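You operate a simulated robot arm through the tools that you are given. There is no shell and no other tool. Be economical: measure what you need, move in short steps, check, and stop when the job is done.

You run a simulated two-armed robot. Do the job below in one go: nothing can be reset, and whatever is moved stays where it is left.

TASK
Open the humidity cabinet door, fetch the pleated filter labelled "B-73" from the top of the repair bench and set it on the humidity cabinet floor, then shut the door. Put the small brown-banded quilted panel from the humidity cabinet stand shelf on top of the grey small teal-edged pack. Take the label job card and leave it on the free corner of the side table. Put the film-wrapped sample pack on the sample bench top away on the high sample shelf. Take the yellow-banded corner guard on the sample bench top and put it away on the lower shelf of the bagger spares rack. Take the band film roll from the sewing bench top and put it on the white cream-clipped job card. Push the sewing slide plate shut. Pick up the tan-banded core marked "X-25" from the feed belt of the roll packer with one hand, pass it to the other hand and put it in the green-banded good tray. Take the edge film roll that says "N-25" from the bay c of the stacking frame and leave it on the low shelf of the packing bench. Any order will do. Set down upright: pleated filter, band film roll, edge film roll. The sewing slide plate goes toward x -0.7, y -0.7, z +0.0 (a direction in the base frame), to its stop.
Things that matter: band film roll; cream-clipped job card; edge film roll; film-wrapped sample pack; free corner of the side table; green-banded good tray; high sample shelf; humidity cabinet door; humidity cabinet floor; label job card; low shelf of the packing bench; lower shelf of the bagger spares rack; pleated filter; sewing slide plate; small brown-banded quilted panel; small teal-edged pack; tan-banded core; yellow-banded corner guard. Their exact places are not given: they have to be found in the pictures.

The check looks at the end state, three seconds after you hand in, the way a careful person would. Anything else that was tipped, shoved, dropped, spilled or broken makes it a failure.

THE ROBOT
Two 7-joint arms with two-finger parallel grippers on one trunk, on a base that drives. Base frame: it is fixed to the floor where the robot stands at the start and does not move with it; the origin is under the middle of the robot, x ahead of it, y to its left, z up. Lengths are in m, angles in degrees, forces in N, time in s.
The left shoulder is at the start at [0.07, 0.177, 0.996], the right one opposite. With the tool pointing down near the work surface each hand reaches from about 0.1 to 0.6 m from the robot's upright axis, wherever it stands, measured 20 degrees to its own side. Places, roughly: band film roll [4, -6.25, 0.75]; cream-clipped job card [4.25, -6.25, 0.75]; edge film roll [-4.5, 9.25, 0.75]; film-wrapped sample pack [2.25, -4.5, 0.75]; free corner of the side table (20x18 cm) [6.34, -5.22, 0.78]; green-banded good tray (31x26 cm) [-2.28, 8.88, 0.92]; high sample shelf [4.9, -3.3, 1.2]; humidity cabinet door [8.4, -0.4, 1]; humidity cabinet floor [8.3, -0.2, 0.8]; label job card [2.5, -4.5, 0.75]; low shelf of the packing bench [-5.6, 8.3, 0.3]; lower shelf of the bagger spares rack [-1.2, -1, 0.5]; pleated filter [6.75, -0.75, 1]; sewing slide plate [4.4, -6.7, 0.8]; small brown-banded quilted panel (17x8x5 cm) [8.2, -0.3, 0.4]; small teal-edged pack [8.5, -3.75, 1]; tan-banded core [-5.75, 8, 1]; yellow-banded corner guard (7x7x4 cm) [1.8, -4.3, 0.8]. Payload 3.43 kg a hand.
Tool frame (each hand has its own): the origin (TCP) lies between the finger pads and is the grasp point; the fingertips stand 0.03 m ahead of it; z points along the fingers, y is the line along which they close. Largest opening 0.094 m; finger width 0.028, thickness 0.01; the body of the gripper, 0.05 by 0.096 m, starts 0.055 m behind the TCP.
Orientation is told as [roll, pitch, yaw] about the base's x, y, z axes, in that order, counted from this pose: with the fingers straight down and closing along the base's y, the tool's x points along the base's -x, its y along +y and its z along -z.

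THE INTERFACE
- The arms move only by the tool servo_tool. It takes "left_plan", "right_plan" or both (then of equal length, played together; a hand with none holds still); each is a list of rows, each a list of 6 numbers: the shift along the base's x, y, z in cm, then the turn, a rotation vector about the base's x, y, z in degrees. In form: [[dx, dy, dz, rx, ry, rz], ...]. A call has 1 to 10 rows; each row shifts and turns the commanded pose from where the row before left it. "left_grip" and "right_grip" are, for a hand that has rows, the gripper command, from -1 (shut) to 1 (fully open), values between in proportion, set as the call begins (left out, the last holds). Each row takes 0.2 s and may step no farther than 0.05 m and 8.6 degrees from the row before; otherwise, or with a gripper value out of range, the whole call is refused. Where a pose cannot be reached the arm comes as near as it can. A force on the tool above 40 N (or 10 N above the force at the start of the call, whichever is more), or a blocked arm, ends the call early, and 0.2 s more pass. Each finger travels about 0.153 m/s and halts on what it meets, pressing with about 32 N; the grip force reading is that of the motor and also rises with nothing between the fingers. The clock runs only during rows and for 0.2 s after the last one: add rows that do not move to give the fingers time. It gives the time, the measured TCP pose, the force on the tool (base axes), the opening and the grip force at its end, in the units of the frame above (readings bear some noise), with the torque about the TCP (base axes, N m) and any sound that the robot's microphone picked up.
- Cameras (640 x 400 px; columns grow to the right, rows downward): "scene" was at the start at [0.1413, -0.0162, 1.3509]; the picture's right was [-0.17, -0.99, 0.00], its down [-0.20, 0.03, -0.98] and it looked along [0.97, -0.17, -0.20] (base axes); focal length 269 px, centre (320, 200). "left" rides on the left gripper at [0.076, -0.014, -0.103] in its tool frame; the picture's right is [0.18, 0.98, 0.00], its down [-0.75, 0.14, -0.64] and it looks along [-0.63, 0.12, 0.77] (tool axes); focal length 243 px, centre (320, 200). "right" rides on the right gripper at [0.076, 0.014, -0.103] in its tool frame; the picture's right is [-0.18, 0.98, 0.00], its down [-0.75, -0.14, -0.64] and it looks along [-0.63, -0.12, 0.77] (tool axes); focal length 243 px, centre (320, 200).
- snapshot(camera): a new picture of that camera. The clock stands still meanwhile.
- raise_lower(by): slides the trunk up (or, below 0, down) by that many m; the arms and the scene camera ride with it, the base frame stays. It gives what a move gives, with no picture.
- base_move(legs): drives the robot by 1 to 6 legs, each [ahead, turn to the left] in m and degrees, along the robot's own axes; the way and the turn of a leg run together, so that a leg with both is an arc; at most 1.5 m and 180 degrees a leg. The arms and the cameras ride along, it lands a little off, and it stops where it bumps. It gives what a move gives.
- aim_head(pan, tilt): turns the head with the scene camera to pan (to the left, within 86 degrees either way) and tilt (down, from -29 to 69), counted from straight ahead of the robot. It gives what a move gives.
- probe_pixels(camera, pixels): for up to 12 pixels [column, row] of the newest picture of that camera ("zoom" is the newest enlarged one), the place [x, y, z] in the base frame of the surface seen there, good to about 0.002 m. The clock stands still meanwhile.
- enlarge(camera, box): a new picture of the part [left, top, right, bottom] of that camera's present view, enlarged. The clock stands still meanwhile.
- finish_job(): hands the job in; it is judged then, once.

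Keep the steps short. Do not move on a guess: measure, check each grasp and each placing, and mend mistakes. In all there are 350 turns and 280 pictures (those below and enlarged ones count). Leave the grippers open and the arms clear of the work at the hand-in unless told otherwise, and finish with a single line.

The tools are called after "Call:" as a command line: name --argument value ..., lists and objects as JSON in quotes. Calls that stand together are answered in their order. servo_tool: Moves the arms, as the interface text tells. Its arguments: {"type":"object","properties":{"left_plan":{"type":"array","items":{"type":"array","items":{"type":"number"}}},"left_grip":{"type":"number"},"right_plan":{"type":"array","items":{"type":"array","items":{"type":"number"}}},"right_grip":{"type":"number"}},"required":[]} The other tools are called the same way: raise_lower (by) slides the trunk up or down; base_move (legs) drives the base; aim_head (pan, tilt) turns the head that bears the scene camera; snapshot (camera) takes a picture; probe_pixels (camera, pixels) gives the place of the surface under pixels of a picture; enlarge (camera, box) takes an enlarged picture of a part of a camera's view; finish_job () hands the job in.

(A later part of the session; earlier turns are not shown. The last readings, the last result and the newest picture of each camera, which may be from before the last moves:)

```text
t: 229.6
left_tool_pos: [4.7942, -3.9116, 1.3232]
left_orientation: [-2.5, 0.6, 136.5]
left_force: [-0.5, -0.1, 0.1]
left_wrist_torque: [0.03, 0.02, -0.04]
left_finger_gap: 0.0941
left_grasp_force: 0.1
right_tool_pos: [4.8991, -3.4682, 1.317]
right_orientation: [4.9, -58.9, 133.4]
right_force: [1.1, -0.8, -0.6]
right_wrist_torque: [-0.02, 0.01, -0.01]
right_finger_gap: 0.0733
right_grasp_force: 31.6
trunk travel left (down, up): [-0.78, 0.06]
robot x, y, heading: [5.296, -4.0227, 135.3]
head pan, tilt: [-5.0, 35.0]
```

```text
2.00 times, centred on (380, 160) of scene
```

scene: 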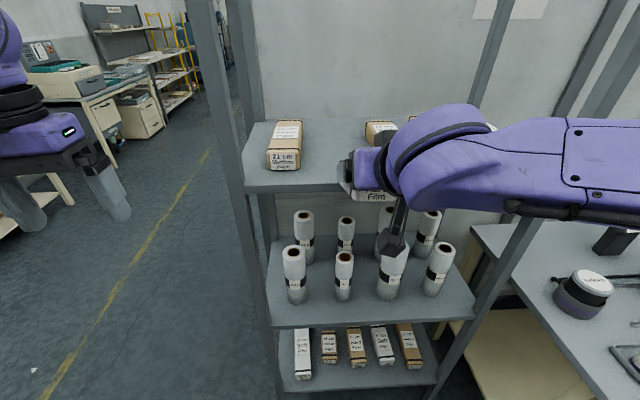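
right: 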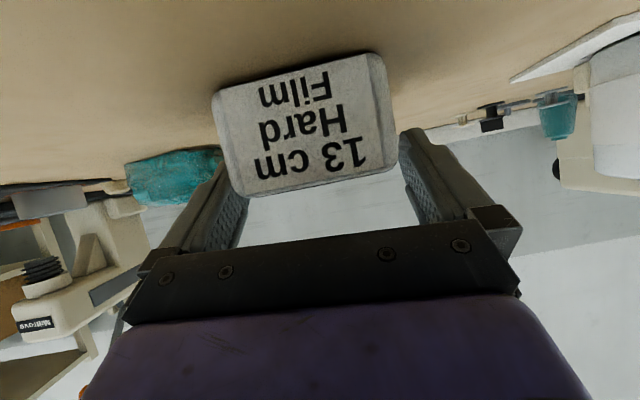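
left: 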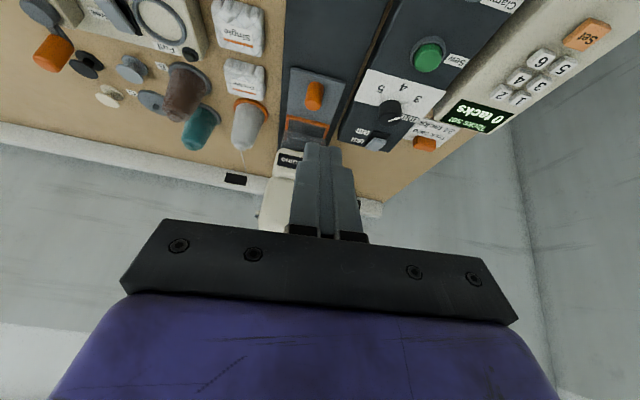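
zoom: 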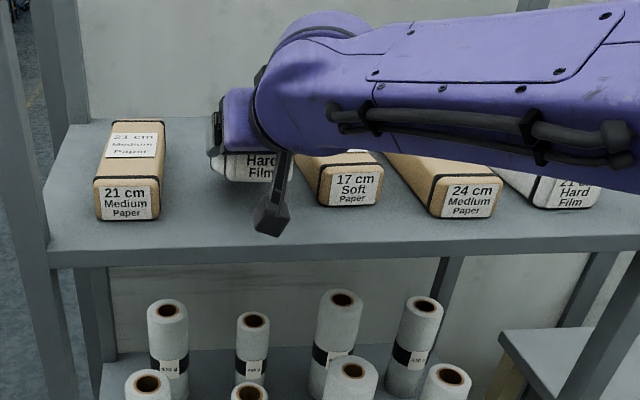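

Call:
servo_tool --right_plan '[[-3.3, 2.9, 0, 0, 0, 0], [-3.3, 2.9, 0, 0, 0, 0], [0, 0, -2, 0, 0, 0], [0, 0, -1.5, 0, 0, 0], [0, 0, 0, 0, 0, 0]]'

Call:
enlarge --camera "scene" --box '[220, 60, 540, 260]'

Call:
snapshot --camera "right"

```text
t: 230.8
left_tool_pos: [4.7946, -3.9129, 1.324]
left_orientation: [-2.5, 0.4, 136.6]
left_force: [0.3, -0.1, 0.4]
left_wrist_torque: [-0.03, 0.02, -0.04]
left_finger_gap: 0.0943
left_grasp_force: 0.0
right_tool_pos: [4.8358, -3.4088, 1.2842]
right_orientation: [4.9, -59.2, 133.4]
right_force: [-1.3, 0.0, 8.5]
right_wrist_torque: [0.78, 0.47, 0.16]
right_finger_gap: 0.0738
right_grasp_force: 32.4
trunk travel left (down, up): [-0.78, 0.06]
robot x, y, heading: [5.2949, -4.0202, 135.1]
head pan, tilt: [-5.0, 35.0]
```

```text
2.00 times, centred on (380, 160) of scene
```

zoom: 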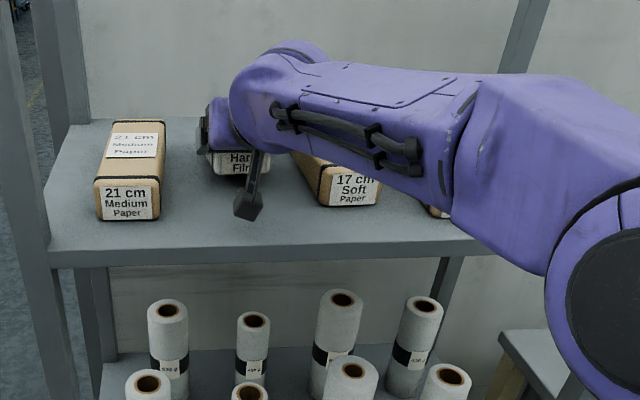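

```text
197 pictures are left
```

right: 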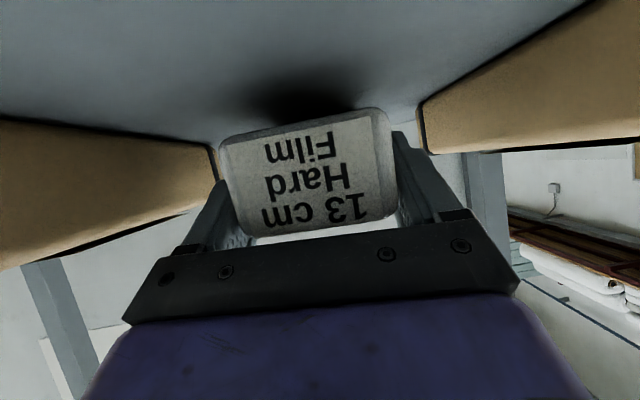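

Contact force at z 1.284 comes from the wrist camera housing over the shelf front. I'll rise 1.5 cm, retreat 5 cm so the housing hangs in front of the shelf edge, then lower.

Call:
servo_tool --right_plan '[[0, 0, 1.5, 0, 0, 0], [3.7, -3.2, 0, 0, 0, 0], [0, 0, -1.5, 0, 0, 0], [0, 0, -1, 0, 0, 0], [0, 0, 0, 0, 0, 0]]'

Call:
enlarge --camera "scene" --box '[220, 60, 540, 260]'

```text
t: 232.0
left_tool_pos: [4.7935, -3.9136, 1.3234]
left_orientation: [-2.5, 0.4, 136.6]
left_force: [0.0, 0.6, -0.1]
left_wrist_torque: [-0.01, -0.02, -0.02]
left_finger_gap: 0.0939
left_grasp_force: 0.1
right_tool_pos: [4.8722, -3.4438, 1.2734]
right_orientation: [4.9, -59.1, 133.3]
right_force: [0.1, 0.7, 7.5]
right_wrist_torque: [0.88, 0.41, 0.03]
right_finger_gap: 0.0738
right_grasp_force: 31.7
trunk travel left (down, up): [-0.78, 0.06]
robot x, y, heading: [5.2899, -4.0241, 135.2]
head pan, tilt: [-5.0, 35.0]
```

```text
2.00 times, centred on (380, 160) of scene
```

zoom: 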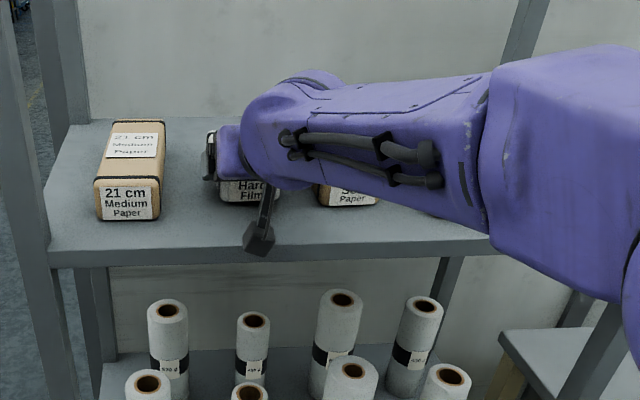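

The torque shows that the pack's nose touches first (it sagged slightly in the grip) and is levelling out. Lowering a bit more, gently.

Call:
servo_tool --right_plan '[[0, 0, -0.4, 0, 0, 0], [0, 0, 0, 0, 0, 0]]'

Call:
snapshot --camera "right"

```text
t: 232.6
left_tool_pos: [4.7945, -3.9141, 1.3239]
left_orientation: [-2.5, 0.4, 136.6]
left_force: [-0.2, 0.8, -0.4]
left_wrist_torque: [0.02, 0.0, 0.03]
left_finger_gap: 0.0938
left_grasp_force: 0.1
right_tool_pos: [4.8736, -3.4439, 1.2714]
right_orientation: [4.9, -59.1, 133.4]
right_force: [1.2, -2.3, 9.9]
right_wrist_torque: [0.82, 0.42, 0.01]
right_finger_gap: 0.0738
right_grasp_force: 32.4
trunk travel left (down, up): [-0.78, 0.06]
robot x, y, heading: [5.2975, -4.0217, 135.0]
head pan, tilt: [-5.0, 35.0]
```

```text
195 pictures are left
```

right: 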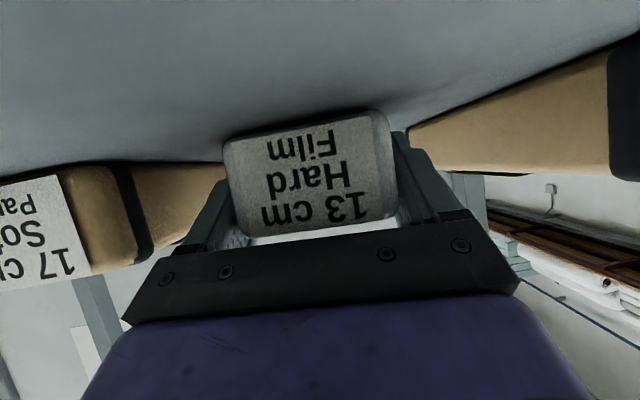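

Call:
servo_tool --right_plan '[[0, 0, 0, 0, 0, 0], [0, 0, 0, 0, 0, 0], [0, 0, 0, 0, 0, 0]]' --right_grip 1

Call:
servo_tool --right_plan '[[1.5, -1.5, 0.5, 0, 0, 0], [2.5, -2.5, 1, 0, 0, 0], [3, -3, 1, 0, 0, 0], [3, -3, 1, 0, 0, 0], [3, -3, 1, 0, 0, 0], [3, -3, 0, 0, 0, 0]]'

Call:
snapshot --camera "scene"

```text
t: 233.4
left_tool_pos: [4.7951, -3.9141, 1.3236]
left_orientation: [-2.7, 0.4, 136.7]
left_force: [1.0, -0.7, 0.1]
left_wrist_torque: [0.04, 0.03, -0.02]
left_finger_gap: 0.094
left_grasp_force: 0.0
right_tool_pos: [4.8731, -3.4436, 1.2698]
right_orientation: [4.7, -58.9, 133.4]
right_force: [2.1, -3.3, 3.8]
right_wrist_torque: [0.1, -0.12, -0.17]
right_finger_gap: 0.093
right_grasp_force: 0.1
trunk travel left (down, up): [-0.78, 0.06]
robot x, y, heading: [5.2983, -4.0216, 135.2]
head pan, tilt: [-5.0, 35.0]
```

```text
t: 234.8
left_tool_pos: [4.7985, -3.9114, 1.3251]
left_orientation: [-2.4, 0.5, 136.6]
left_force: [0.3, 0.1, 0.0]
left_wrist_torque: [-0.02, -0.01, 0.01]
left_finger_gap: 0.094
left_grasp_force: 0.0
right_tool_pos: [5.0002, -3.5657, 1.2937]
right_orientation: [5.0, -59.0, 133.2]
right_force: [0.6, 0.0, -0.4]
right_wrist_torque: [0.0, -0.01, 0.03]
right_finger_gap: 0.0938
right_grasp_force: 0.1
right hand out of reach, approached as far as the arm can: row 3, 4
trunk travel left (down, up): [-0.78, 0.06]
robot x, y, heading: [5.2939, -4.0232, 135.1]
head pan, tilt: [-5.0, 35.0]
```

```text
194 pictures are left
```

scene: 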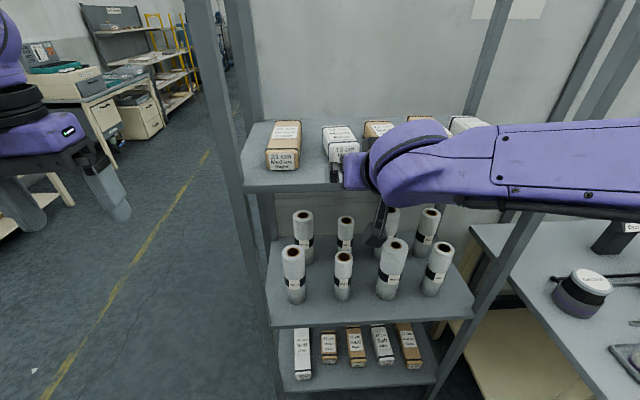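

The sample pack is away. Backing off, then heading toward the cabinet area.

Call:
base_move --legs '[[-0.45, 0], [0, -90]]'

Call:
raise_lower --by -0.15

Call:
aim_head --pan 0 --tilt 10

Call:
snapshot --camera "scene"

```text
t: 241.4
left_tool_pos: [5.7303, -3.8427, 1.3234]
left_orientation: [-2.5, 0.4, 46.0]
left_force: [0.0, 0.3, 0.2]
left_wrist_torque: [0.01, 0.05, -0.01]
left_finger_gap: 0.0942
left_grasp_force: 0.0
right_tool_pos: [6.0755, -4.0476, 1.292]
right_orientation: [4.9, -58.9, 42.6]
right_force: [0.0, 0.0, -0.4]
right_wrist_torque: [0.0, -0.03, 0.01]
right_finger_gap: 0.0939
right_grasp_force: 0.1
trunk travel left (down, up): [-0.78, 0.06]
robot x, y, heading: [5.6146, -4.3426, 44.2]
head pan, tilt: [-5.0, 35.0]
```

```text
t: 243.2
left_tool_pos: [5.7311, -3.8423, 1.1731]
left_orientation: [-2.4, 0.4, 46.1]
left_force: [-1.1, -0.4, 0.2]
left_wrist_torque: [-0.05, -0.01, -0.02]
left_finger_gap: 0.0936
left_grasp_force: 0.1
right_tool_pos: [6.0743, -4.048, 1.1427]
right_orientation: [4.9, -58.9, 42.7]
right_force: [1.2, 0.2, -0.9]
right_wrist_torque: [0.01, 0.0, 0.0]
right_finger_gap: 0.0942
right_grasp_force: 0.0
trunk travel left (down, up): [-0.63, 0.21]
robot x, y, heading: [5.611, -4.3414, 44.6]
head pan, tilt: [-5.0, 35.0]
```

```text
t: 244.1
left_tool_pos: [5.731, -3.8419, 1.1729]
left_orientation: [-2.5, 0.4, 46.0]
left_force: [0.0, -0.2, 0.5]
left_wrist_torque: [-0.02, 0.01, 0.02]
left_finger_gap: 0.0938
left_grasp_force: 0.1
right_tool_pos: [6.0757, -4.0482, 1.1408]
right_orientation: [4.9, -58.9, 42.7]
right_force: [-0.1, -0.6, 0.0]
right_wrist_torque: [-0.02, 0.0, 0.02]
right_finger_gap: 0.0942
right_grasp_force: 0.1
trunk travel left (down, up): [-0.63, 0.21]
robot x, y, heading: [5.6159, -4.3407, 44.3]
head pan, tilt: [0.0, 10.0]
```

```text
193 pictures are left
```

scene: 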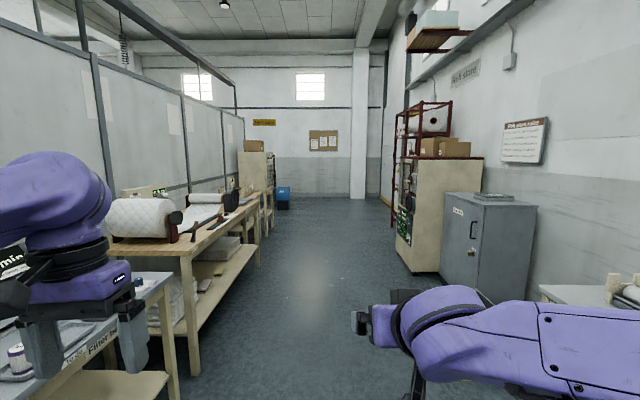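

Call:
probe_pixels --camera "scene" --pixels '[[495, 196], [450, 198], [535, 205], [255, 180], [240, 190], [270, 155], [200, 245], [150, 215], [430, 165], [265, 200], [430, 250], [225, 205]]'

Call:
enlarge --camera "scene" --box '[110, 110, 330, 250]'

Call:
enlarge --camera "scene" --box '[380, 100, 560, 220]'

```text
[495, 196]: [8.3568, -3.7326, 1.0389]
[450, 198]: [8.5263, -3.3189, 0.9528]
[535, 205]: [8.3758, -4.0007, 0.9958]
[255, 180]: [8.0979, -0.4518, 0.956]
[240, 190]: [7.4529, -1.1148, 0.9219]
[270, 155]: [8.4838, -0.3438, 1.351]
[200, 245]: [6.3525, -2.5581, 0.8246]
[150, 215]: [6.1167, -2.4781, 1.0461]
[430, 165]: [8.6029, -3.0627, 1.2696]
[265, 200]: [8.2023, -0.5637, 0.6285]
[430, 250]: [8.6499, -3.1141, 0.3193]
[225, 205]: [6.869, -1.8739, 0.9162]
```

```text
2.86 times, centred on (220, 180) of scene
```

zoom: 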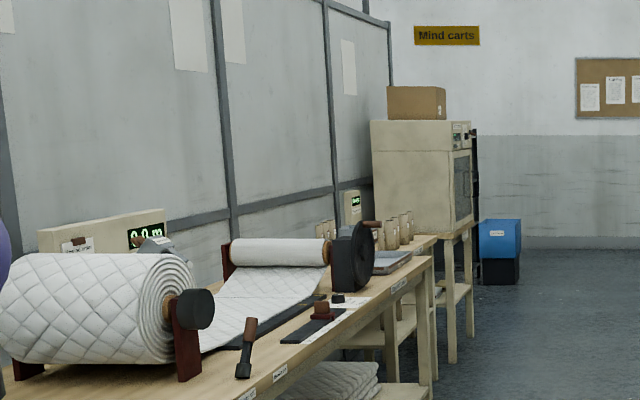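

```text
3.33 times, centred on (470, 160) of scene
```

zoom: 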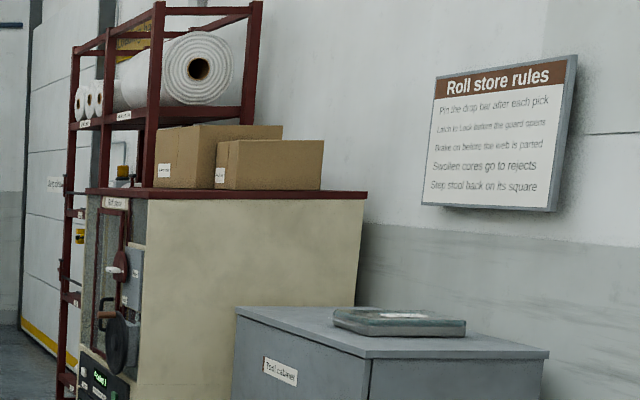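

The teal-edged pack lies on the tool cabinet (right). The beige humidity cabinet is at the far left. Driving up the aisle.

Call:
base_move --legs '[[0, 1], [1.5, 0], [1.3, 0], [0, 60]]'

Call:
aim_head --pan 0 --tilt 15

Call:
snapshot --camera "scene"

```text
t: 260.6
left_tool_pos: [7.2061, -2.0001, 1.1724]
left_orientation: [-2.4, 0.5, 106.9]
left_force: [-0.2, 0.5, -0.4]
left_wrist_torque: [0.01, 0.01, -0.01]
left_finger_gap: 0.0942
left_grasp_force: 0.1
right_tool_pos: [7.553, -1.7979, 1.1428]
right_orientation: [4.8, -58.9, 103.7]
right_force: [-0.3, -0.7, 0.8]
right_wrist_torque: [0.03, -0.01, 0.02]
right_finger_gap: 0.0939
right_grasp_force: 0.1
trunk travel left (down, up): [-0.63, 0.21]
robot x, y, heading: [7.5817, -2.3418, 105.1]
head pan, tilt: [0.0, 10.0]
```

```text
t: 261.3
left_tool_pos: [7.2066, -2.0, 1.1737]
left_orientation: [-2.5, 0.4, 106.9]
left_force: [0.1, -1.0, 0.4]
left_wrist_torque: [0.02, -0.01, 0.02]
left_finger_gap: 0.094
left_grasp_force: 0.1
right_tool_pos: [7.5533, -1.798, 1.1416]
right_orientation: [4.8, -58.9, 103.7]
right_force: [0.3, 0.5, 0.3]
right_wrist_torque: [0.04, 0.0, 0.0]
right_finger_gap: 0.0939
right_grasp_force: 0.1
trunk travel left (down, up): [-0.63, 0.21]
robot x, y, heading: [7.5884, -2.3406, 105.4]
head pan, tilt: [0.0, 15.0]
```

```text
190 pictures are left
```

scene: 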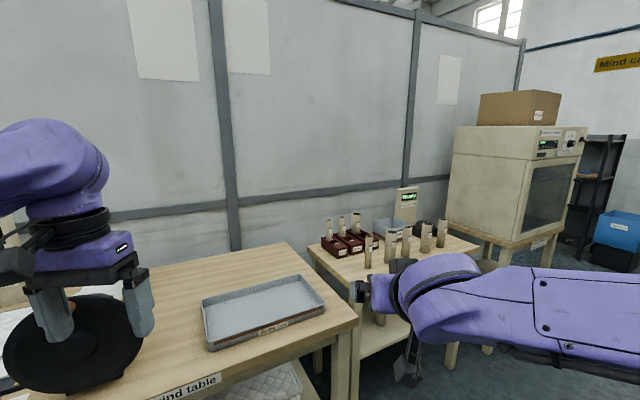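

Call:
enlarge --camera "scene" --box '[290, 100, 630, 320]'

Call:
probe_pixels --camera "scene" --pixels '[[445, 232], [425, 235], [405, 243], [368, 255], [385, 235], [310, 250], [475, 248], [355, 320], [520, 205], [583, 140], [530, 240], [300, 280]]'

```text
1.82 times, centred on (460, 210) of scene
```

zoom: 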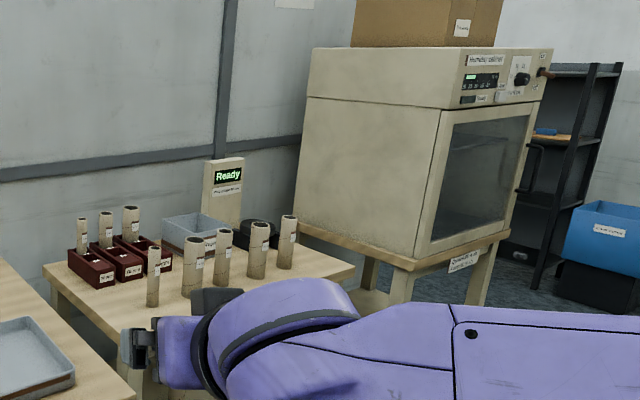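

```text
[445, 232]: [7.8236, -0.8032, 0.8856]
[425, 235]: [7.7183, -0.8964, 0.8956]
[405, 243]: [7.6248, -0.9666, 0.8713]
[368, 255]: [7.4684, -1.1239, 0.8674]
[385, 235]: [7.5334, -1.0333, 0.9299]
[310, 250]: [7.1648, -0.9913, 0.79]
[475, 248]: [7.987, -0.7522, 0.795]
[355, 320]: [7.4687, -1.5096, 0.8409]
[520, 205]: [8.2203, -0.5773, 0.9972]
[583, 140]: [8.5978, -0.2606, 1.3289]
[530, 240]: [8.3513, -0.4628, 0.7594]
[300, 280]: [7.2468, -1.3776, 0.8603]
```

The items on this bench aren't the target location (6.75,-0.75 is behind the fence). First the cabinet: drive in front of it to see its door and the shelf below.

Call:
base_move --legs '[[0, -60], [1.5, 0], [0.25, 0], [0, 90]]'

Call:
aim_head --pan 0 --tilt 25

Call:
snapshot --camera "scene"

```text
t: 276.6
left_tool_pos: [8.3384, -1.0089, 1.1729]
left_orientation: [-2.6, 0.5, 136.0]
left_force: [0.6, 0.0, -0.2]
left_wrist_torque: [0.01, -0.03, 0.01]
left_finger_gap: 0.0941
left_grasp_force: 0.2
right_tool_pos: [8.5437, -0.6638, 1.1408]
right_orientation: [4.9, -58.8, 132.8]
right_force: [-0.2, 0.3, 0.6]
right_wrist_torque: [0.0, -0.03, 0.0]
right_finger_gap: 0.094
right_grasp_force: 0.1
trunk travel left (down, up): [-0.63, 0.21]
robot x, y, heading: [8.8384, -1.1222, 134.2]
head pan, tilt: [0.0, 15.0]
```

```text
t: 277.4
left_tool_pos: [8.3389, -1.0088, 1.1722]
left_orientation: [-2.5, 0.5, 136.0]
left_force: [0.1, 0.0, 0.3]
left_wrist_torque: [-0.02, 0.01, 0.02]
left_finger_gap: 0.094
left_grasp_force: 0.0
right_tool_pos: [8.544, -0.6628, 1.142]
right_orientation: [4.8, -58.9, 132.9]
right_force: [0.6, 0.0, 0.4]
right_wrist_torque: [0.03, 0.02, 0.0]
right_finger_gap: 0.094
right_grasp_force: 0.1
trunk travel left (down, up): [-0.63, 0.21]
robot x, y, heading: [8.8345, -1.1241, 134.3]
head pan, tilt: [0.0, 25.0]
```

```text
188 pictures are left
```

scene: 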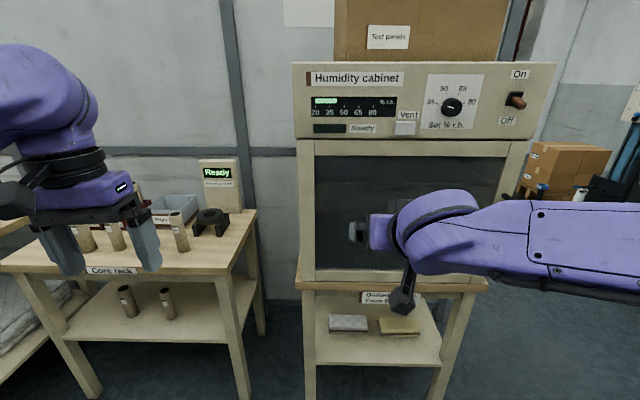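

The door fills the front; I'll move the right hand aside (and back to pointing down) to see the handle and shelf.

Call:
servo_tool --right_plan '[[2, 1.5, 0, -6, -5.8, 0], [2, 1.5, 0, -6, -5.8, 0], [2, 1.5, 0, -6, -5.8, 0], [2, 1.5, 0, -6, -5.8, 0], [2, 1.5, 0, -6, -5.8, 0], [2, 1.5, 0, -6, -5.8, 0], [2, 1.5, 0, -6, -5.8, 0], [0, 0, 0, 0, 0, 0]]'

Call:
snapshot --camera "scene"

```text
t: 279.2
left_tool_pos: [8.3392, -1.0084, 1.1736]
left_orientation: [-2.5, 0.5, 136.1]
left_force: [0.0, -0.6, 0.5]
left_wrist_torque: [-0.01, -0.01, 0.01]
left_finger_gap: 0.0941
left_grasp_force: 0.1
right_tool_pos: [8.6857, -0.5582, 1.1434]
right_orientation: [3.8, -0.5, 133.4]
right_force: [-0.1, 0.9, -0.5]
right_wrist_torque: [-0.02, -0.03, -0.01]
right_finger_gap: 0.0941
right_grasp_force: 0.0
trunk travel left (down, up): [-0.63, 0.21]
robot x, y, heading: [8.837, -1.1227, 134.2]
head pan, tilt: [0.0, 25.0]
```

```text
187 pictures are left
```

scene: 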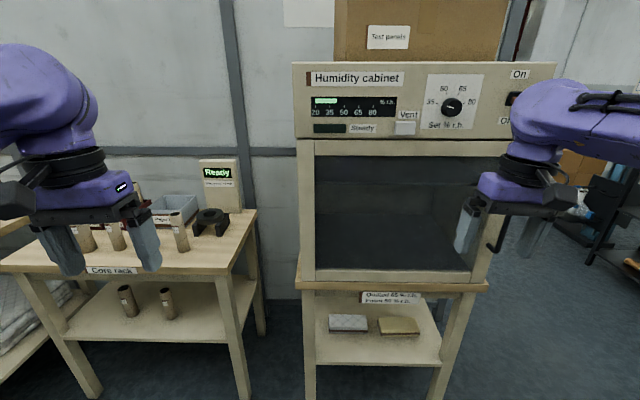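

Call:
enlarge --camera "scene" --box '[290, 130, 550, 360]'

```text
1.74 times, centred on (420, 245) of scene
```

zoom: 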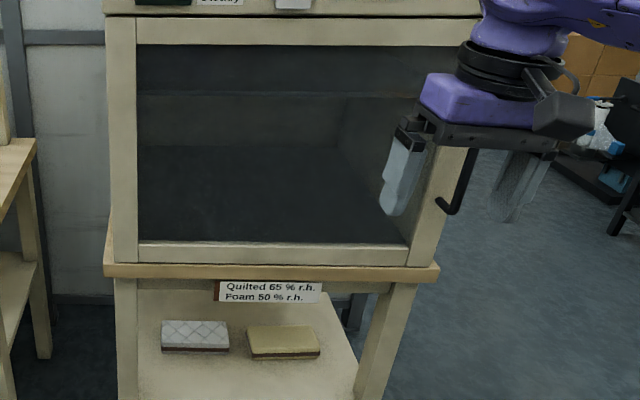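

Call:
probe_pixels --camera "zoom" --pixels '[[163, 323], [227, 322], [228, 345], [162, 345], [195, 330], [250, 340], [160, 380], [345, 370], [268, 290], [175, 300], [130, 330], [365, 330]]'

Call:
probe_pixels --camera "zoom" --pixels '[[457, 190], [447, 207], [470, 155], [420, 225], [120, 200], [430, 190], [250, 200], [195, 180], [260, 255], [110, 268], [435, 275]]'

```text
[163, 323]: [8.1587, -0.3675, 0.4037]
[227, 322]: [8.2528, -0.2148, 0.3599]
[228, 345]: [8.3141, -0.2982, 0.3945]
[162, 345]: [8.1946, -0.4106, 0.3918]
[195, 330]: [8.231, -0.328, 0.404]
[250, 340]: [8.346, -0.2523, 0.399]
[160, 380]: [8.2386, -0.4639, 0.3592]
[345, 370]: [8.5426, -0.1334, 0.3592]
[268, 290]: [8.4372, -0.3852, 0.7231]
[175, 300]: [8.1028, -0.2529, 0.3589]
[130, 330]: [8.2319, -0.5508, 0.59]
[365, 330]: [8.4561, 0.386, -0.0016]
```

```text
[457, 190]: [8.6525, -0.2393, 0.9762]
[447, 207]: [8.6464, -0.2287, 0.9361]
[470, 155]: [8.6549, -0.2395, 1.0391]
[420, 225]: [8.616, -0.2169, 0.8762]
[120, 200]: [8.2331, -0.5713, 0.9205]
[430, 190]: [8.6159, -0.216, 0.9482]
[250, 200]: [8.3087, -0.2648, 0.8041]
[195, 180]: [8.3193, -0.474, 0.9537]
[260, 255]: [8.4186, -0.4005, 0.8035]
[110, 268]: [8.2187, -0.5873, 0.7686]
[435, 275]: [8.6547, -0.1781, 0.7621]
```

The quilted brown-banded panel lies at (8.226,-0.326), top 0.404, 17 cm along the front, 8 cm deep. I'll grip it across its depth from above, inside the 0.36–0.72 bay. First lowering the trunk and turning the right gripper 90°.

Call:
raise_lower --by -0.38

Call:
servo_tool --right_plan '[[0, 0, 0, 0, 0, 8.5], [0, 0, 0, 0, 0, 8.5], [0, 0, 0, 0, 0, 8.5], [0, 0, 0, 0, 0, 8.5], [0, 0, 0, 0, 0, 8.5], [0, 0, 0, 0, 0, 8.5], [0, 0, 0, 0, 0, 8.5], [0, 0, 0, 0, 0, 8.5], [0, 0, 0, 0, 0, 8.5], [0, 0, 0, 0, 0, 8.5]]'

Call:
snapshot --camera "scene"

```text
t: 282.8
left_tool_pos: [8.3391, -1.0083, 0.7935]
left_orientation: [-2.5, 0.5, 136.0]
left_force: [-0.1, 0.2, 0.1]
left_wrist_torque: [0.0, 0.01, 0.02]
left_finger_gap: 0.0937
left_grasp_force: 0.2
right_tool_pos: [8.6844, -0.5587, 0.7634]
right_orientation: [3.7, -0.4, 133.4]
right_force: [-0.2, -0.2, 0.0]
right_wrist_torque: [0.01, 0.0, -0.03]
right_finger_gap: 0.094
right_grasp_force: 0.1
trunk travel left (down, up): [-0.25, 0.59]
robot x, y, heading: [8.8377, -1.1208, 134.5]
head pan, tilt: [0.0, 25.0]
```

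```text
t: 285.0
left_tool_pos: [8.3382, -1.0091, 0.792]
left_orientation: [-2.5, 0.4, 135.9]
left_force: [0.0, 0.6, -0.4]
left_wrist_torque: [-0.02, 0.03, 0.0]
left_finger_gap: 0.0941
left_grasp_force: 0.0
right_tool_pos: [8.6854, -0.5594, 0.7615]
right_orientation: [3.9, -0.6, -141.6]
right_force: [0.5, 0.1, -0.7]
right_wrist_torque: [0.01, 0.03, 0.02]
right_finger_gap: 0.0939
right_grasp_force: 0.1
trunk travel left (down, up): [-0.25, 0.59]
robot x, y, heading: [8.8406, -1.1257, 134.4]
head pan, tilt: [0.0, 25.0]
```

```text
185 pictures are left
```

scene: 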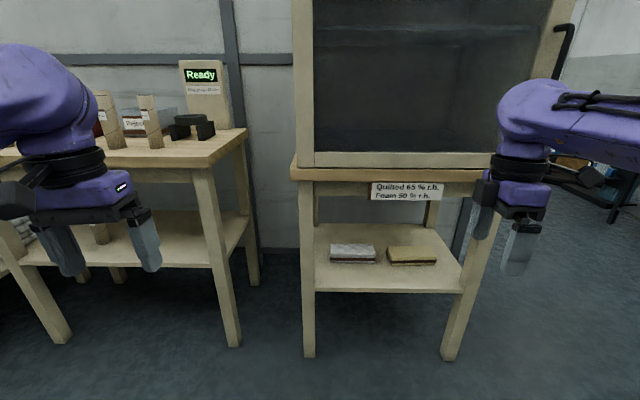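

Call:
raise_lower --by -0.12

Call:
servo_tool --right_plan '[[0, 0, -4, -5.8, 5.9, 0], [0, 0, -4, -5.8, 5.9, 0], [0, 0, -4, -5.8, 5.9, 0], [0, 0, -4, 0, 0, 0], [0, 0, -3, 0, 0, 5], [0, 0, 0, 0, 0, 0]]'

Call:
snapshot --camera "scene"

```text
t: 286.5
left_tool_pos: [8.338, -1.0083, 0.673]
left_orientation: [-2.6, 0.4, 135.9]
left_force: [0.0, -0.5, 0.9]
left_wrist_torque: [-0.02, 0.05, 0.05]
left_finger_gap: 0.0942
left_grasp_force: 0.1
right_tool_pos: [8.6842, -0.559, 0.6422]
right_orientation: [3.8, -0.5, -141.6]
right_force: [0.7, -0.1, -0.1]
right_wrist_torque: [0.03, 0.0, 0.03]
right_finger_gap: 0.0941
right_grasp_force: 0.1
trunk travel left (down, up): [-0.13, 0.71]
robot x, y, heading: [8.8429, -1.1279, 134.6]
head pan, tilt: [0.0, 25.0]
```

```text
t: 287.9
left_tool_pos: [8.3378, -1.0095, 0.6736]
left_orientation: [-2.6, 0.4, 136.0]
left_force: [-0.6, -0.2, 0.0]
left_wrist_torque: [0.03, 0.02, 0.03]
left_finger_gap: 0.0941
left_grasp_force: 0.2
right_tool_pos: [8.6844, -0.5592, 0.4523]
right_orientation: [6.7, -25.1, -137.1]
right_force: [0.6, -0.4, -0.1]
right_wrist_torque: [0.01, 0.0, -0.01]
right_finger_gap: 0.094
right_grasp_force: 0.0
trunk travel left (down, up): [-0.13, 0.71]
robot x, y, heading: [8.8367, -1.1243, 134.5]
head pan, tilt: [0.0, 25.0]
```

```text
184 pictures are left
```

scene: 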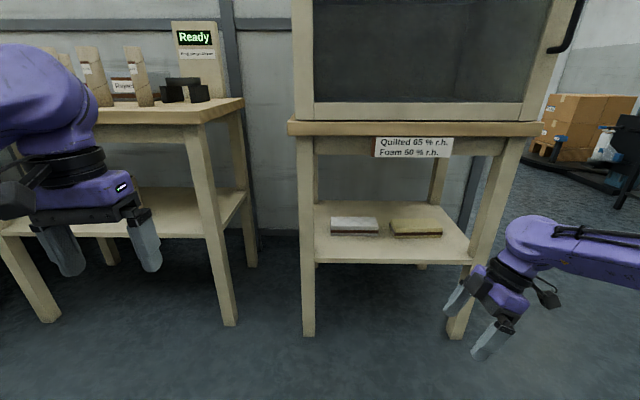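

Call:
probe_pixels --camera "scene" --pixels '[[465, 300], [310, 250], [540, 250], [520, 225], [333, 218], [378, 220], [379, 233], [332, 234], [398, 232], [470, 262]]'

```text
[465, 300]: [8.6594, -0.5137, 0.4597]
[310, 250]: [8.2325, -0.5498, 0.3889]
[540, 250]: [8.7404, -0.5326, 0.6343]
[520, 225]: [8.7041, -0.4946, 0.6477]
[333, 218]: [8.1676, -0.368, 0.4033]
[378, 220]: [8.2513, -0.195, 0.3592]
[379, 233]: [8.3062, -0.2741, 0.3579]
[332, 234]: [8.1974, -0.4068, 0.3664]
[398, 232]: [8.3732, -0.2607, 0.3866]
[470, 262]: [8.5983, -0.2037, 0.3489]
```

Bay between legs is v 5.45–5.92; the hand is within it. Driving forward 0.35 m with the hand just under the board.

Call:
servo_tool --right_plan '[[-1.5, -1.5, 2, 0, 0, 0], [0, 0, 0, 0, 0, 0]]'

Call:
base_move --legs '[[0.34, 0]]'

Call:
aim_head --pan -8 --tilt 45

Call:
snapshot --camera "scene"

Call:
snapshot --camera "right"

```text
t: 288.5
left_tool_pos: [8.3382, -1.0083, 0.6711]
left_orientation: [-2.5, 0.5, 136.0]
left_force: [-0.3, 0.3, 0.7]
left_wrist_torque: [0.02, -0.03, 0.03]
left_finger_gap: 0.094
left_grasp_force: 0.0
right_tool_pos: [8.6676, -0.5755, 0.472]
right_orientation: [6.7, -25.1, -137.4]
right_force: [0.1, -0.4, -0.1]
right_wrist_torque: [-0.03, -0.01, 0.0]
right_finger_gap: 0.094
right_grasp_force: 0.0
trunk travel left (down, up): [-0.13, 0.71]
robot x, y, heading: [8.841, -1.1229, 134.2]
head pan, tilt: [0.0, 25.0]
```

```text
t: 290.8
left_tool_pos: [8.1007, -0.7661, 0.6721]
left_orientation: [-2.5, 0.5, 136.0]
left_force: [-0.7, -1.1, -0.4]
left_wrist_torque: [0.01, -0.01, 0.03]
left_finger_gap: 0.0941
left_grasp_force: 0.0
right_tool_pos: [8.4293, -0.3319, 0.4727]
right_orientation: [6.6, -25.3, -137.2]
right_force: [-0.6, 0.9, -1.0]
right_wrist_torque: [0.0, 0.01, 0.02]
right_finger_gap: 0.0939
right_grasp_force: 0.2
trunk travel left (down, up): [-0.13, 0.71]
robot x, y, heading: [8.6016, -0.8811, 134.6]
head pan, tilt: [0.0, 25.0]
```

```text
t: 291.6
left_tool_pos: [8.1009, -0.7657, 0.6725]
left_orientation: [-2.6, 0.5, 136.1]
left_force: [0.9, -0.7, 0.2]
left_wrist_torque: [0.03, 0.01, 0.01]
left_finger_gap: 0.0938
left_grasp_force: 0.1
right_tool_pos: [8.4302, -0.3315, 0.4705]
right_orientation: [6.7, -25.3, -137.1]
right_force: [0.7, -0.1, 0.1]
right_wrist_torque: [-0.01, 0.02, 0.01]
right_finger_gap: 0.0938
right_grasp_force: 0.1
trunk travel left (down, up): [-0.13, 0.71]
robot x, y, heading: [8.6028, -0.8813, 134.7]
head pan, tilt: [-8.0, 45.0]
```

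```text
183 pictures are left
```

scene: 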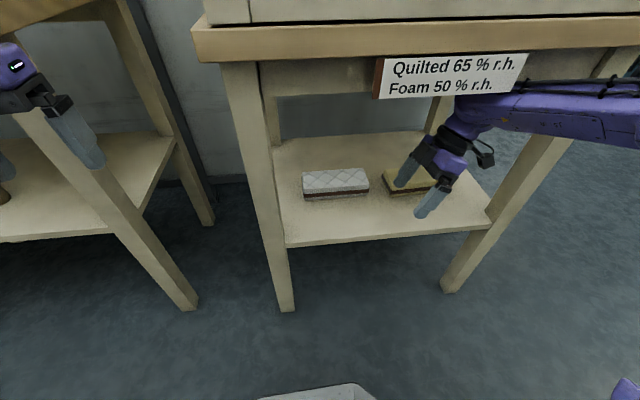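

```text
182 pictures are left
```

right: 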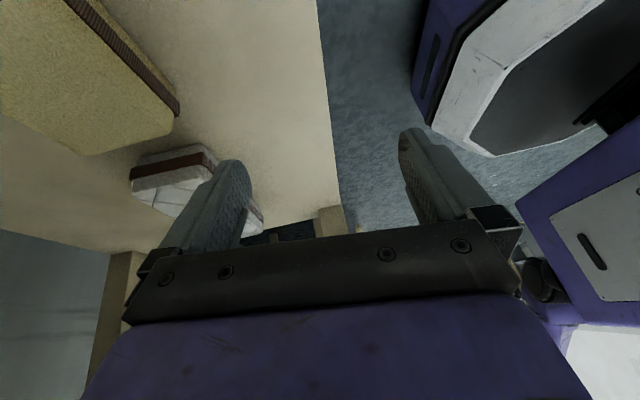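

Moving the right hand 15 cm in and 14 cm left above the panel, at z 0.47.

Call:
servo_tool --right_plan '[[-4.0, 0.1, 0, 0, 0, 0], [-4.0, 0.1, 0, 0, 0, 0], [-4.0, 0.1, 0, 0, 0, 0], [-4.0, 0.1, 0, 0, 0, 0], [-3.6, 0.1, 0, 0, 0, 0], [0, 0, 0, 0, 0, 0]]'

Call:
enlarge --camera "scene" --box '[220, 40, 540, 260]'

Call:
snapshot --camera "right"

```text
t: 293.0
left_tool_pos: [8.1012, -0.7659, 0.6731]
left_orientation: [-2.5, 0.4, 136.0]
left_force: [0.1, -1.1, -0.1]
left_wrist_torque: [0.02, -0.04, 0.0]
left_finger_gap: 0.0939
left_grasp_force: 0.1
right_tool_pos: [8.2339, -0.3291, 0.4731]
right_orientation: [6.7, -25.1, -137.2]
right_force: [0.4, 0.4, -0.3]
right_wrist_torque: [0.01, 0.0, -0.01]
right_finger_gap: 0.094
right_grasp_force: 0.1
trunk travel left (down, up): [-0.13, 0.71]
robot x, y, heading: [8.599, -0.8803, 134.4]
head pan, tilt: [-8.0, 45.0]
```

```text
1.82 times, centred on (380, 150) of scene
```

zoom: 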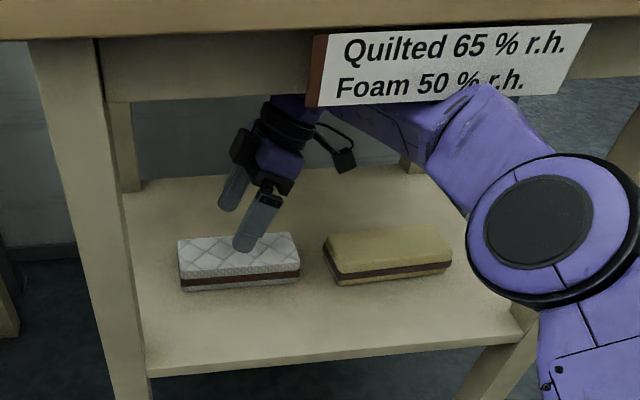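

```text
180 pictures are left
```

right: 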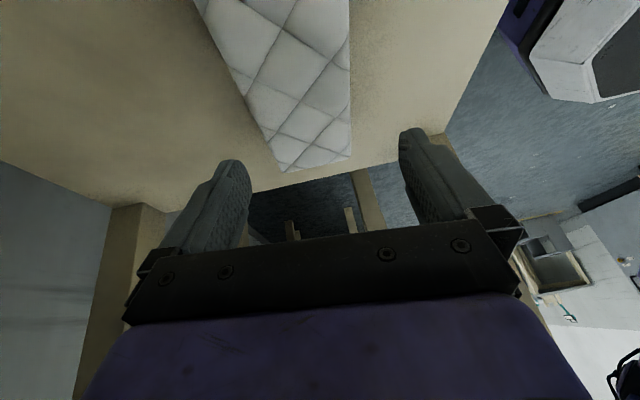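

Call:
probe_pixels --camera "right" --pixels '[[346, 150], [282, 165], [345, 60], [240, 85], [290, 60]]'

```text
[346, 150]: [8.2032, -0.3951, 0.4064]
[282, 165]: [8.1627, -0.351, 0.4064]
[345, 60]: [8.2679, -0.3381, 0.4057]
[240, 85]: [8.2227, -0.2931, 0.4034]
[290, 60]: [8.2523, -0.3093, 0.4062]
```

Centred on the panel (u 6.05, v 5.59). Lowering to z 0.401 and closing.

Call:
servo_tool --right_plan '[[0, 0, -3, 0, 0, 0], [0, 0, -3, 0, 0, 0], [0, 0, -1.1, 0, 0, 0], [0, 0, 0, 0, 0, 0]]'

Call:
servo_tool --right_plan '[[0, 0, 0, 0, 0, 0], [0, 0, 0, 0, 0, 0], [0, 0, 0, 0, 0, 0]]' --right_grip -1

Call:
servo_tool --right_plan '[[0, 0, 2, 0, 0, 0], [0, 0, 3, 0, 0, 0], [0, 0, 0, 0, 0, 0]]'

Call:
enlarge --camera "scene" --box '[220, 40, 540, 260]'

```text
t: 294.0
left_tool_pos: [8.1018, -0.7666, 0.6714]
left_orientation: [-2.5, 0.5, 136.0]
left_force: [0.3, 0.7, 0.3]
left_wrist_torque: [0.02, -0.01, -0.02]
left_finger_gap: 0.0939
left_grasp_force: 0.1
right_tool_pos: [8.2347, -0.3265, 0.4002]
right_orientation: [6.7, -25.2, -137.2]
right_force: [0.8, 0.6, -0.1]
right_wrist_torque: [0.0, 0.01, -0.02]
right_finger_gap: 0.094
right_grasp_force: 0.1
trunk travel left (down, up): [-0.13, 0.71]
robot x, y, heading: [8.5998, -0.885, 134.6]
head pan, tilt: [-8.0, 45.0]
```

```text
t: 294.8
left_tool_pos: [8.101, -0.7662, 0.6732]
left_orientation: [-2.4, 0.5, 136.1]
left_force: [-0.9, -0.3, 0.2]
left_wrist_torque: [-0.04, 0.05, 0.0]
left_finger_gap: 0.094
left_grasp_force: 0.1
right_tool_pos: [8.2337, -0.3275, 0.4004]
right_orientation: [6.6, -25.2, -137.1]
right_force: [-0.2, 0.2, -0.2]
right_wrist_torque: [-0.01, -0.01, -0.03]
right_finger_gap: 0.0754
right_grasp_force: 32.2
trunk travel left (down, up): [-0.13, 0.71]
robot x, y, heading: [8.5979, -0.8788, 134.8]
head pan, tilt: [-8.0, 45.0]
```

```text
t: 295.6
left_tool_pos: [8.1001, -0.7657, 0.6734]
left_orientation: [-2.5, 0.5, 136.1]
left_force: [-0.5, -0.5, 0.3]
left_wrist_torque: [-0.01, -0.02, 0.01]
left_finger_gap: 0.0941
left_grasp_force: 0.1
right_tool_pos: [8.2335, -0.326, 0.4509]
right_orientation: [6.6, -25.2, -137.2]
right_force: [0.1, 0.4, 0.1]
right_wrist_torque: [0.0, -0.01, 0.02]
right_finger_gap: 0.075
right_grasp_force: 32.0
trunk travel left (down, up): [-0.13, 0.71]
robot x, y, heading: [8.5995, -0.884, 134.5]
head pan, tilt: [-8.0, 45.0]
```

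```text
1.82 times, centred on (380, 150) of scene
```

zoom: 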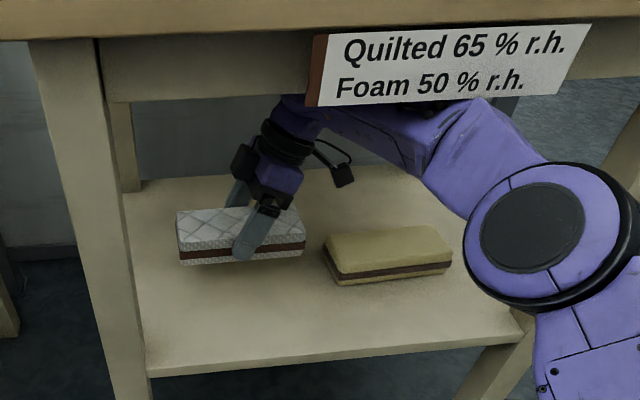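

Panel lifted. Shifting right a bit, then backing straight out.

Call:
servo_tool --right_plan '[[0, 0, 2.5, 0, 0, 0], [2.5, 2.5, 0, 0, 0, 0], [2.5, 2.5, 0, 0, 0, 0], [0, 0, 0, 0, 0, 0]]'

Call:
base_move --legs '[[-0.5, 0]]'

Call:
snapshot --camera "scene"

```text
t: 296.6
left_tool_pos: [8.1002, -0.7657, 0.6742]
left_orientation: [-2.5, 0.5, 136.1]
left_force: [0.7, -0.6, 0.0]
left_wrist_torque: [-0.01, 0.01, 0.0]
left_finger_gap: 0.0939
left_grasp_force: 0.0
right_tool_pos: [8.2843, -0.2757, 0.4759]
right_orientation: [6.8, -25.2, -137.2]
right_force: [0.5, -0.4, -0.3]
right_wrist_torque: [-0.05, -0.02, 0.0]
right_finger_gap: 0.0751
right_grasp_force: 31.9
trunk travel left (down, up): [-0.13, 0.71]
robot x, y, heading: [8.5987, -0.8831, 134.4]
head pan, tilt: [-8.0, 45.0]
```

```text
t: 299.5
left_tool_pos: [8.4515, -1.1237, 0.6713]
left_orientation: [-2.5, 0.5, 136.1]
left_force: [0.4, 0.0, 0.4]
left_wrist_torque: [0.03, 0.0, 0.01]
left_finger_gap: 0.0942
left_grasp_force: 0.1
right_tool_pos: [8.6346, -0.6343, 0.4772]
right_orientation: [6.7, -25.2, -137.3]
right_force: [-0.4, 0.5, 0.4]
right_wrist_torque: [-0.01, 0.02, 0.04]
right_finger_gap: 0.0747
right_grasp_force: 31.8
trunk travel left (down, up): [-0.13, 0.71]
robot x, y, heading: [8.9559, -1.2363, 134.3]
head pan, tilt: [-8.0, 45.0]
```

```text
178 pictures are left
```

scene: 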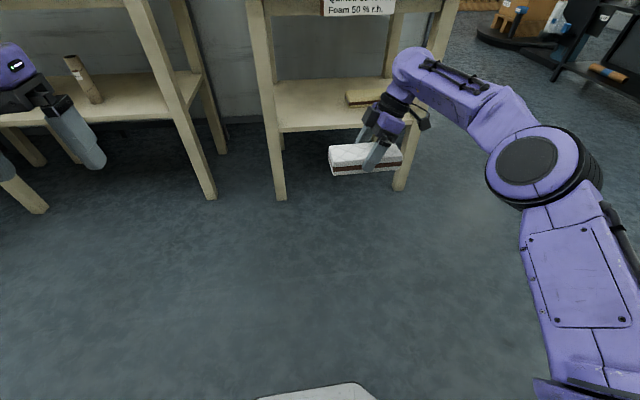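

Panel is out. Raising the trunk and driving to the tool cabinet with the teal-edged pack.

Call:
raise_lower --by 0.65

Call:
base_move --legs '[[0, 90.7], [1.0, 0], [1.0, 0], [0, 90], [0.3, 0]]'

Call:
aim_head --pan -10 --tilt 40

Call:
snapshot --camera "scene"

```text
refused: 0.65 is not a number from -0.4 to 0.4
```

```text
t: 318.6
left_tool_pos: [8.2396, -2.9489, 0.6737]
left_orientation: [-2.5, 0.5, -45.2]
left_force: [-0.3, -0.3, -0.1]
left_wrist_torque: [0.0, 0.02, -0.05]
left_finger_gap: 0.094
left_grasp_force: 0.0
right_tool_pos: [8.0453, -3.4354, 0.4753]
right_orientation: [6.7, -25.1, 41.4]
right_force: [-0.1, -0.4, -0.2]
right_wrist_torque: [0.0, 0.03, 0.0]
right_finger_gap: 0.0751
right_grasp_force: 32.1
trunk travel left (down, up): [-0.13, 0.71]
robot x, y, heading: [7.7427, -2.82, -46.8]
head pan, tilt: [-8.0, 45.0]
```

```text
t: 319.3
left_tool_pos: [8.2394, -2.9501, 0.6735]
left_orientation: [-2.5, 0.5, -45.3]
left_force: [-0.8, -0.2, 0.0]
left_wrist_torque: [-0.04, 0.01, -0.02]
left_finger_gap: 0.0939
left_grasp_force: 0.0
right_tool_pos: [8.0455, -3.4366, 0.4753]
right_orientation: [6.8, -25.2, 41.5]
right_force: [0.1, 0.0, -1.2]
right_wrist_torque: [-0.01, 0.01, -0.02]
right_finger_gap: 0.0749
right_grasp_force: 32.0
trunk travel left (down, up): [-0.13, 0.71]
robot x, y, heading: [7.7412, -2.8212, -46.6]
head pan, tilt: [-10.0, 40.0]
```

```text
177 pictures are left
```

scene: 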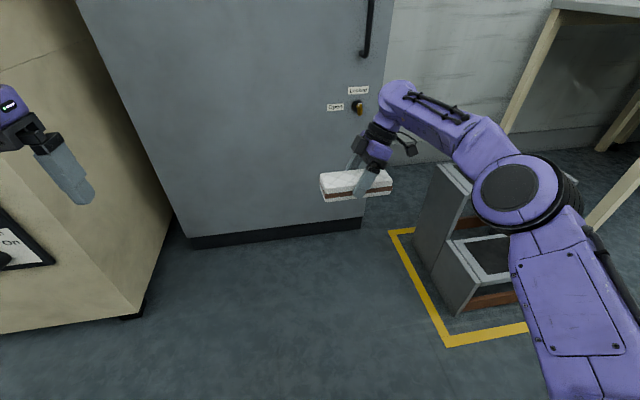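

The raise was refused (max 0.4 at once). Raising in two steps here.

Call:
raise_lower --by 0.4

Call:
raise_lower --by 0.27

Call:
aim_head --pan -10 --tilt 35

Call:
snapshot --camera "scene"

```text
t: 323.1
left_tool_pos: [8.2395, -2.9503, 1.0726]
left_orientation: [-2.6, 0.3, -45.1]
left_force: [0.1, -0.2, 0.0]
left_wrist_torque: [-0.03, 0.02, 0.03]
left_finger_gap: 0.0941
left_grasp_force: 0.0
right_tool_pos: [8.0449, -3.4356, 0.8756]
right_orientation: [6.8, -25.2, 41.5]
right_force: [-0.1, 0.5, -0.4]
right_wrist_torque: [0.01, -0.03, -0.02]
right_finger_gap: 0.0748
right_grasp_force: 32.2
trunk travel left (down, up): [-0.53, 0.31]
robot x, y, heading: [7.7411, -2.8299, -46.7]
head pan, tilt: [-10.0, 40.0]
```

```text
t: 325.8
left_tool_pos: [8.2401, -2.9489, 1.3434]
left_orientation: [-2.4, 0.5, -45.1]
left_force: [0.0, -0.1, 0.2]
left_wrist_torque: [-0.01, -0.01, -0.01]
left_finger_gap: 0.0941
left_grasp_force: 0.1
right_tool_pos: [8.0448, -3.4354, 1.1456]
right_orientation: [6.7, -25.2, 41.6]
right_force: [-0.7, -0.7, -1.3]
right_wrist_torque: [-0.03, -0.01, -0.01]
right_finger_gap: 0.0752
right_grasp_force: 31.8
trunk travel left (down, up): [-0.8, 0.04]
robot x, y, heading: [7.7395, -2.8271, -47.0]
head pan, tilt: [-10.0, 40.0]
```

```text
t: 326.5
left_tool_pos: [8.239, -2.9501, 1.3418]
left_orientation: [-2.5, 0.6, -45.1]
left_force: [-0.2, 0.7, -0.2]
left_wrist_torque: [-0.01, 0.02, 0.01]
left_finger_gap: 0.094
left_grasp_force: 0.0
right_tool_pos: [8.0448, -3.4359, 1.146]
right_orientation: [6.7, -25.2, 41.5]
right_force: [0.5, -0.1, -0.1]
right_wrist_torque: [0.01, 0.0, -0.01]
right_finger_gap: 0.0749
right_grasp_force: 32.0
trunk travel left (down, up): [-0.8, 0.04]
robot x, y, heading: [7.7403, -2.8284, -46.7]
head pan, tilt: [-10.0, 35.0]
```

```text
176 pictures are left
```

scene: 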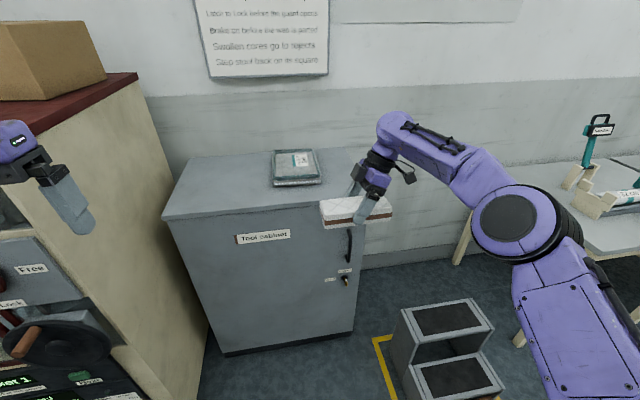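

Call:
enlarge --camera "scene" --box '[240, 130, 410, 240]'

Call:
probe_pixels --camera "scene" --pixels '[[275, 153], [317, 152], [320, 178], [275, 180], [297, 165], [275, 186], [322, 203], [388, 212], [168, 215], [390, 200], [350, 245]]'

```text
3.64 times, centred on (325, 185) of scene
```

zoom: 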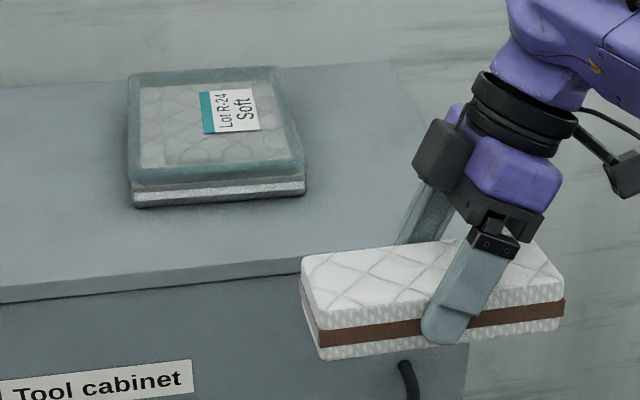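

```text
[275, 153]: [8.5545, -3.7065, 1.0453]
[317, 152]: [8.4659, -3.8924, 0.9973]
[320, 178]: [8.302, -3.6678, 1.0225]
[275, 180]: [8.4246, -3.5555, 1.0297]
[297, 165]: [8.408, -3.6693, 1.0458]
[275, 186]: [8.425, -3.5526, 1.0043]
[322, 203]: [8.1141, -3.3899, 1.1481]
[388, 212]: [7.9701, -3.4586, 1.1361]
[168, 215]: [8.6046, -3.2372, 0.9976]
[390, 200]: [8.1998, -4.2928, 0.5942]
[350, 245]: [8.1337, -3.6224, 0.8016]
```

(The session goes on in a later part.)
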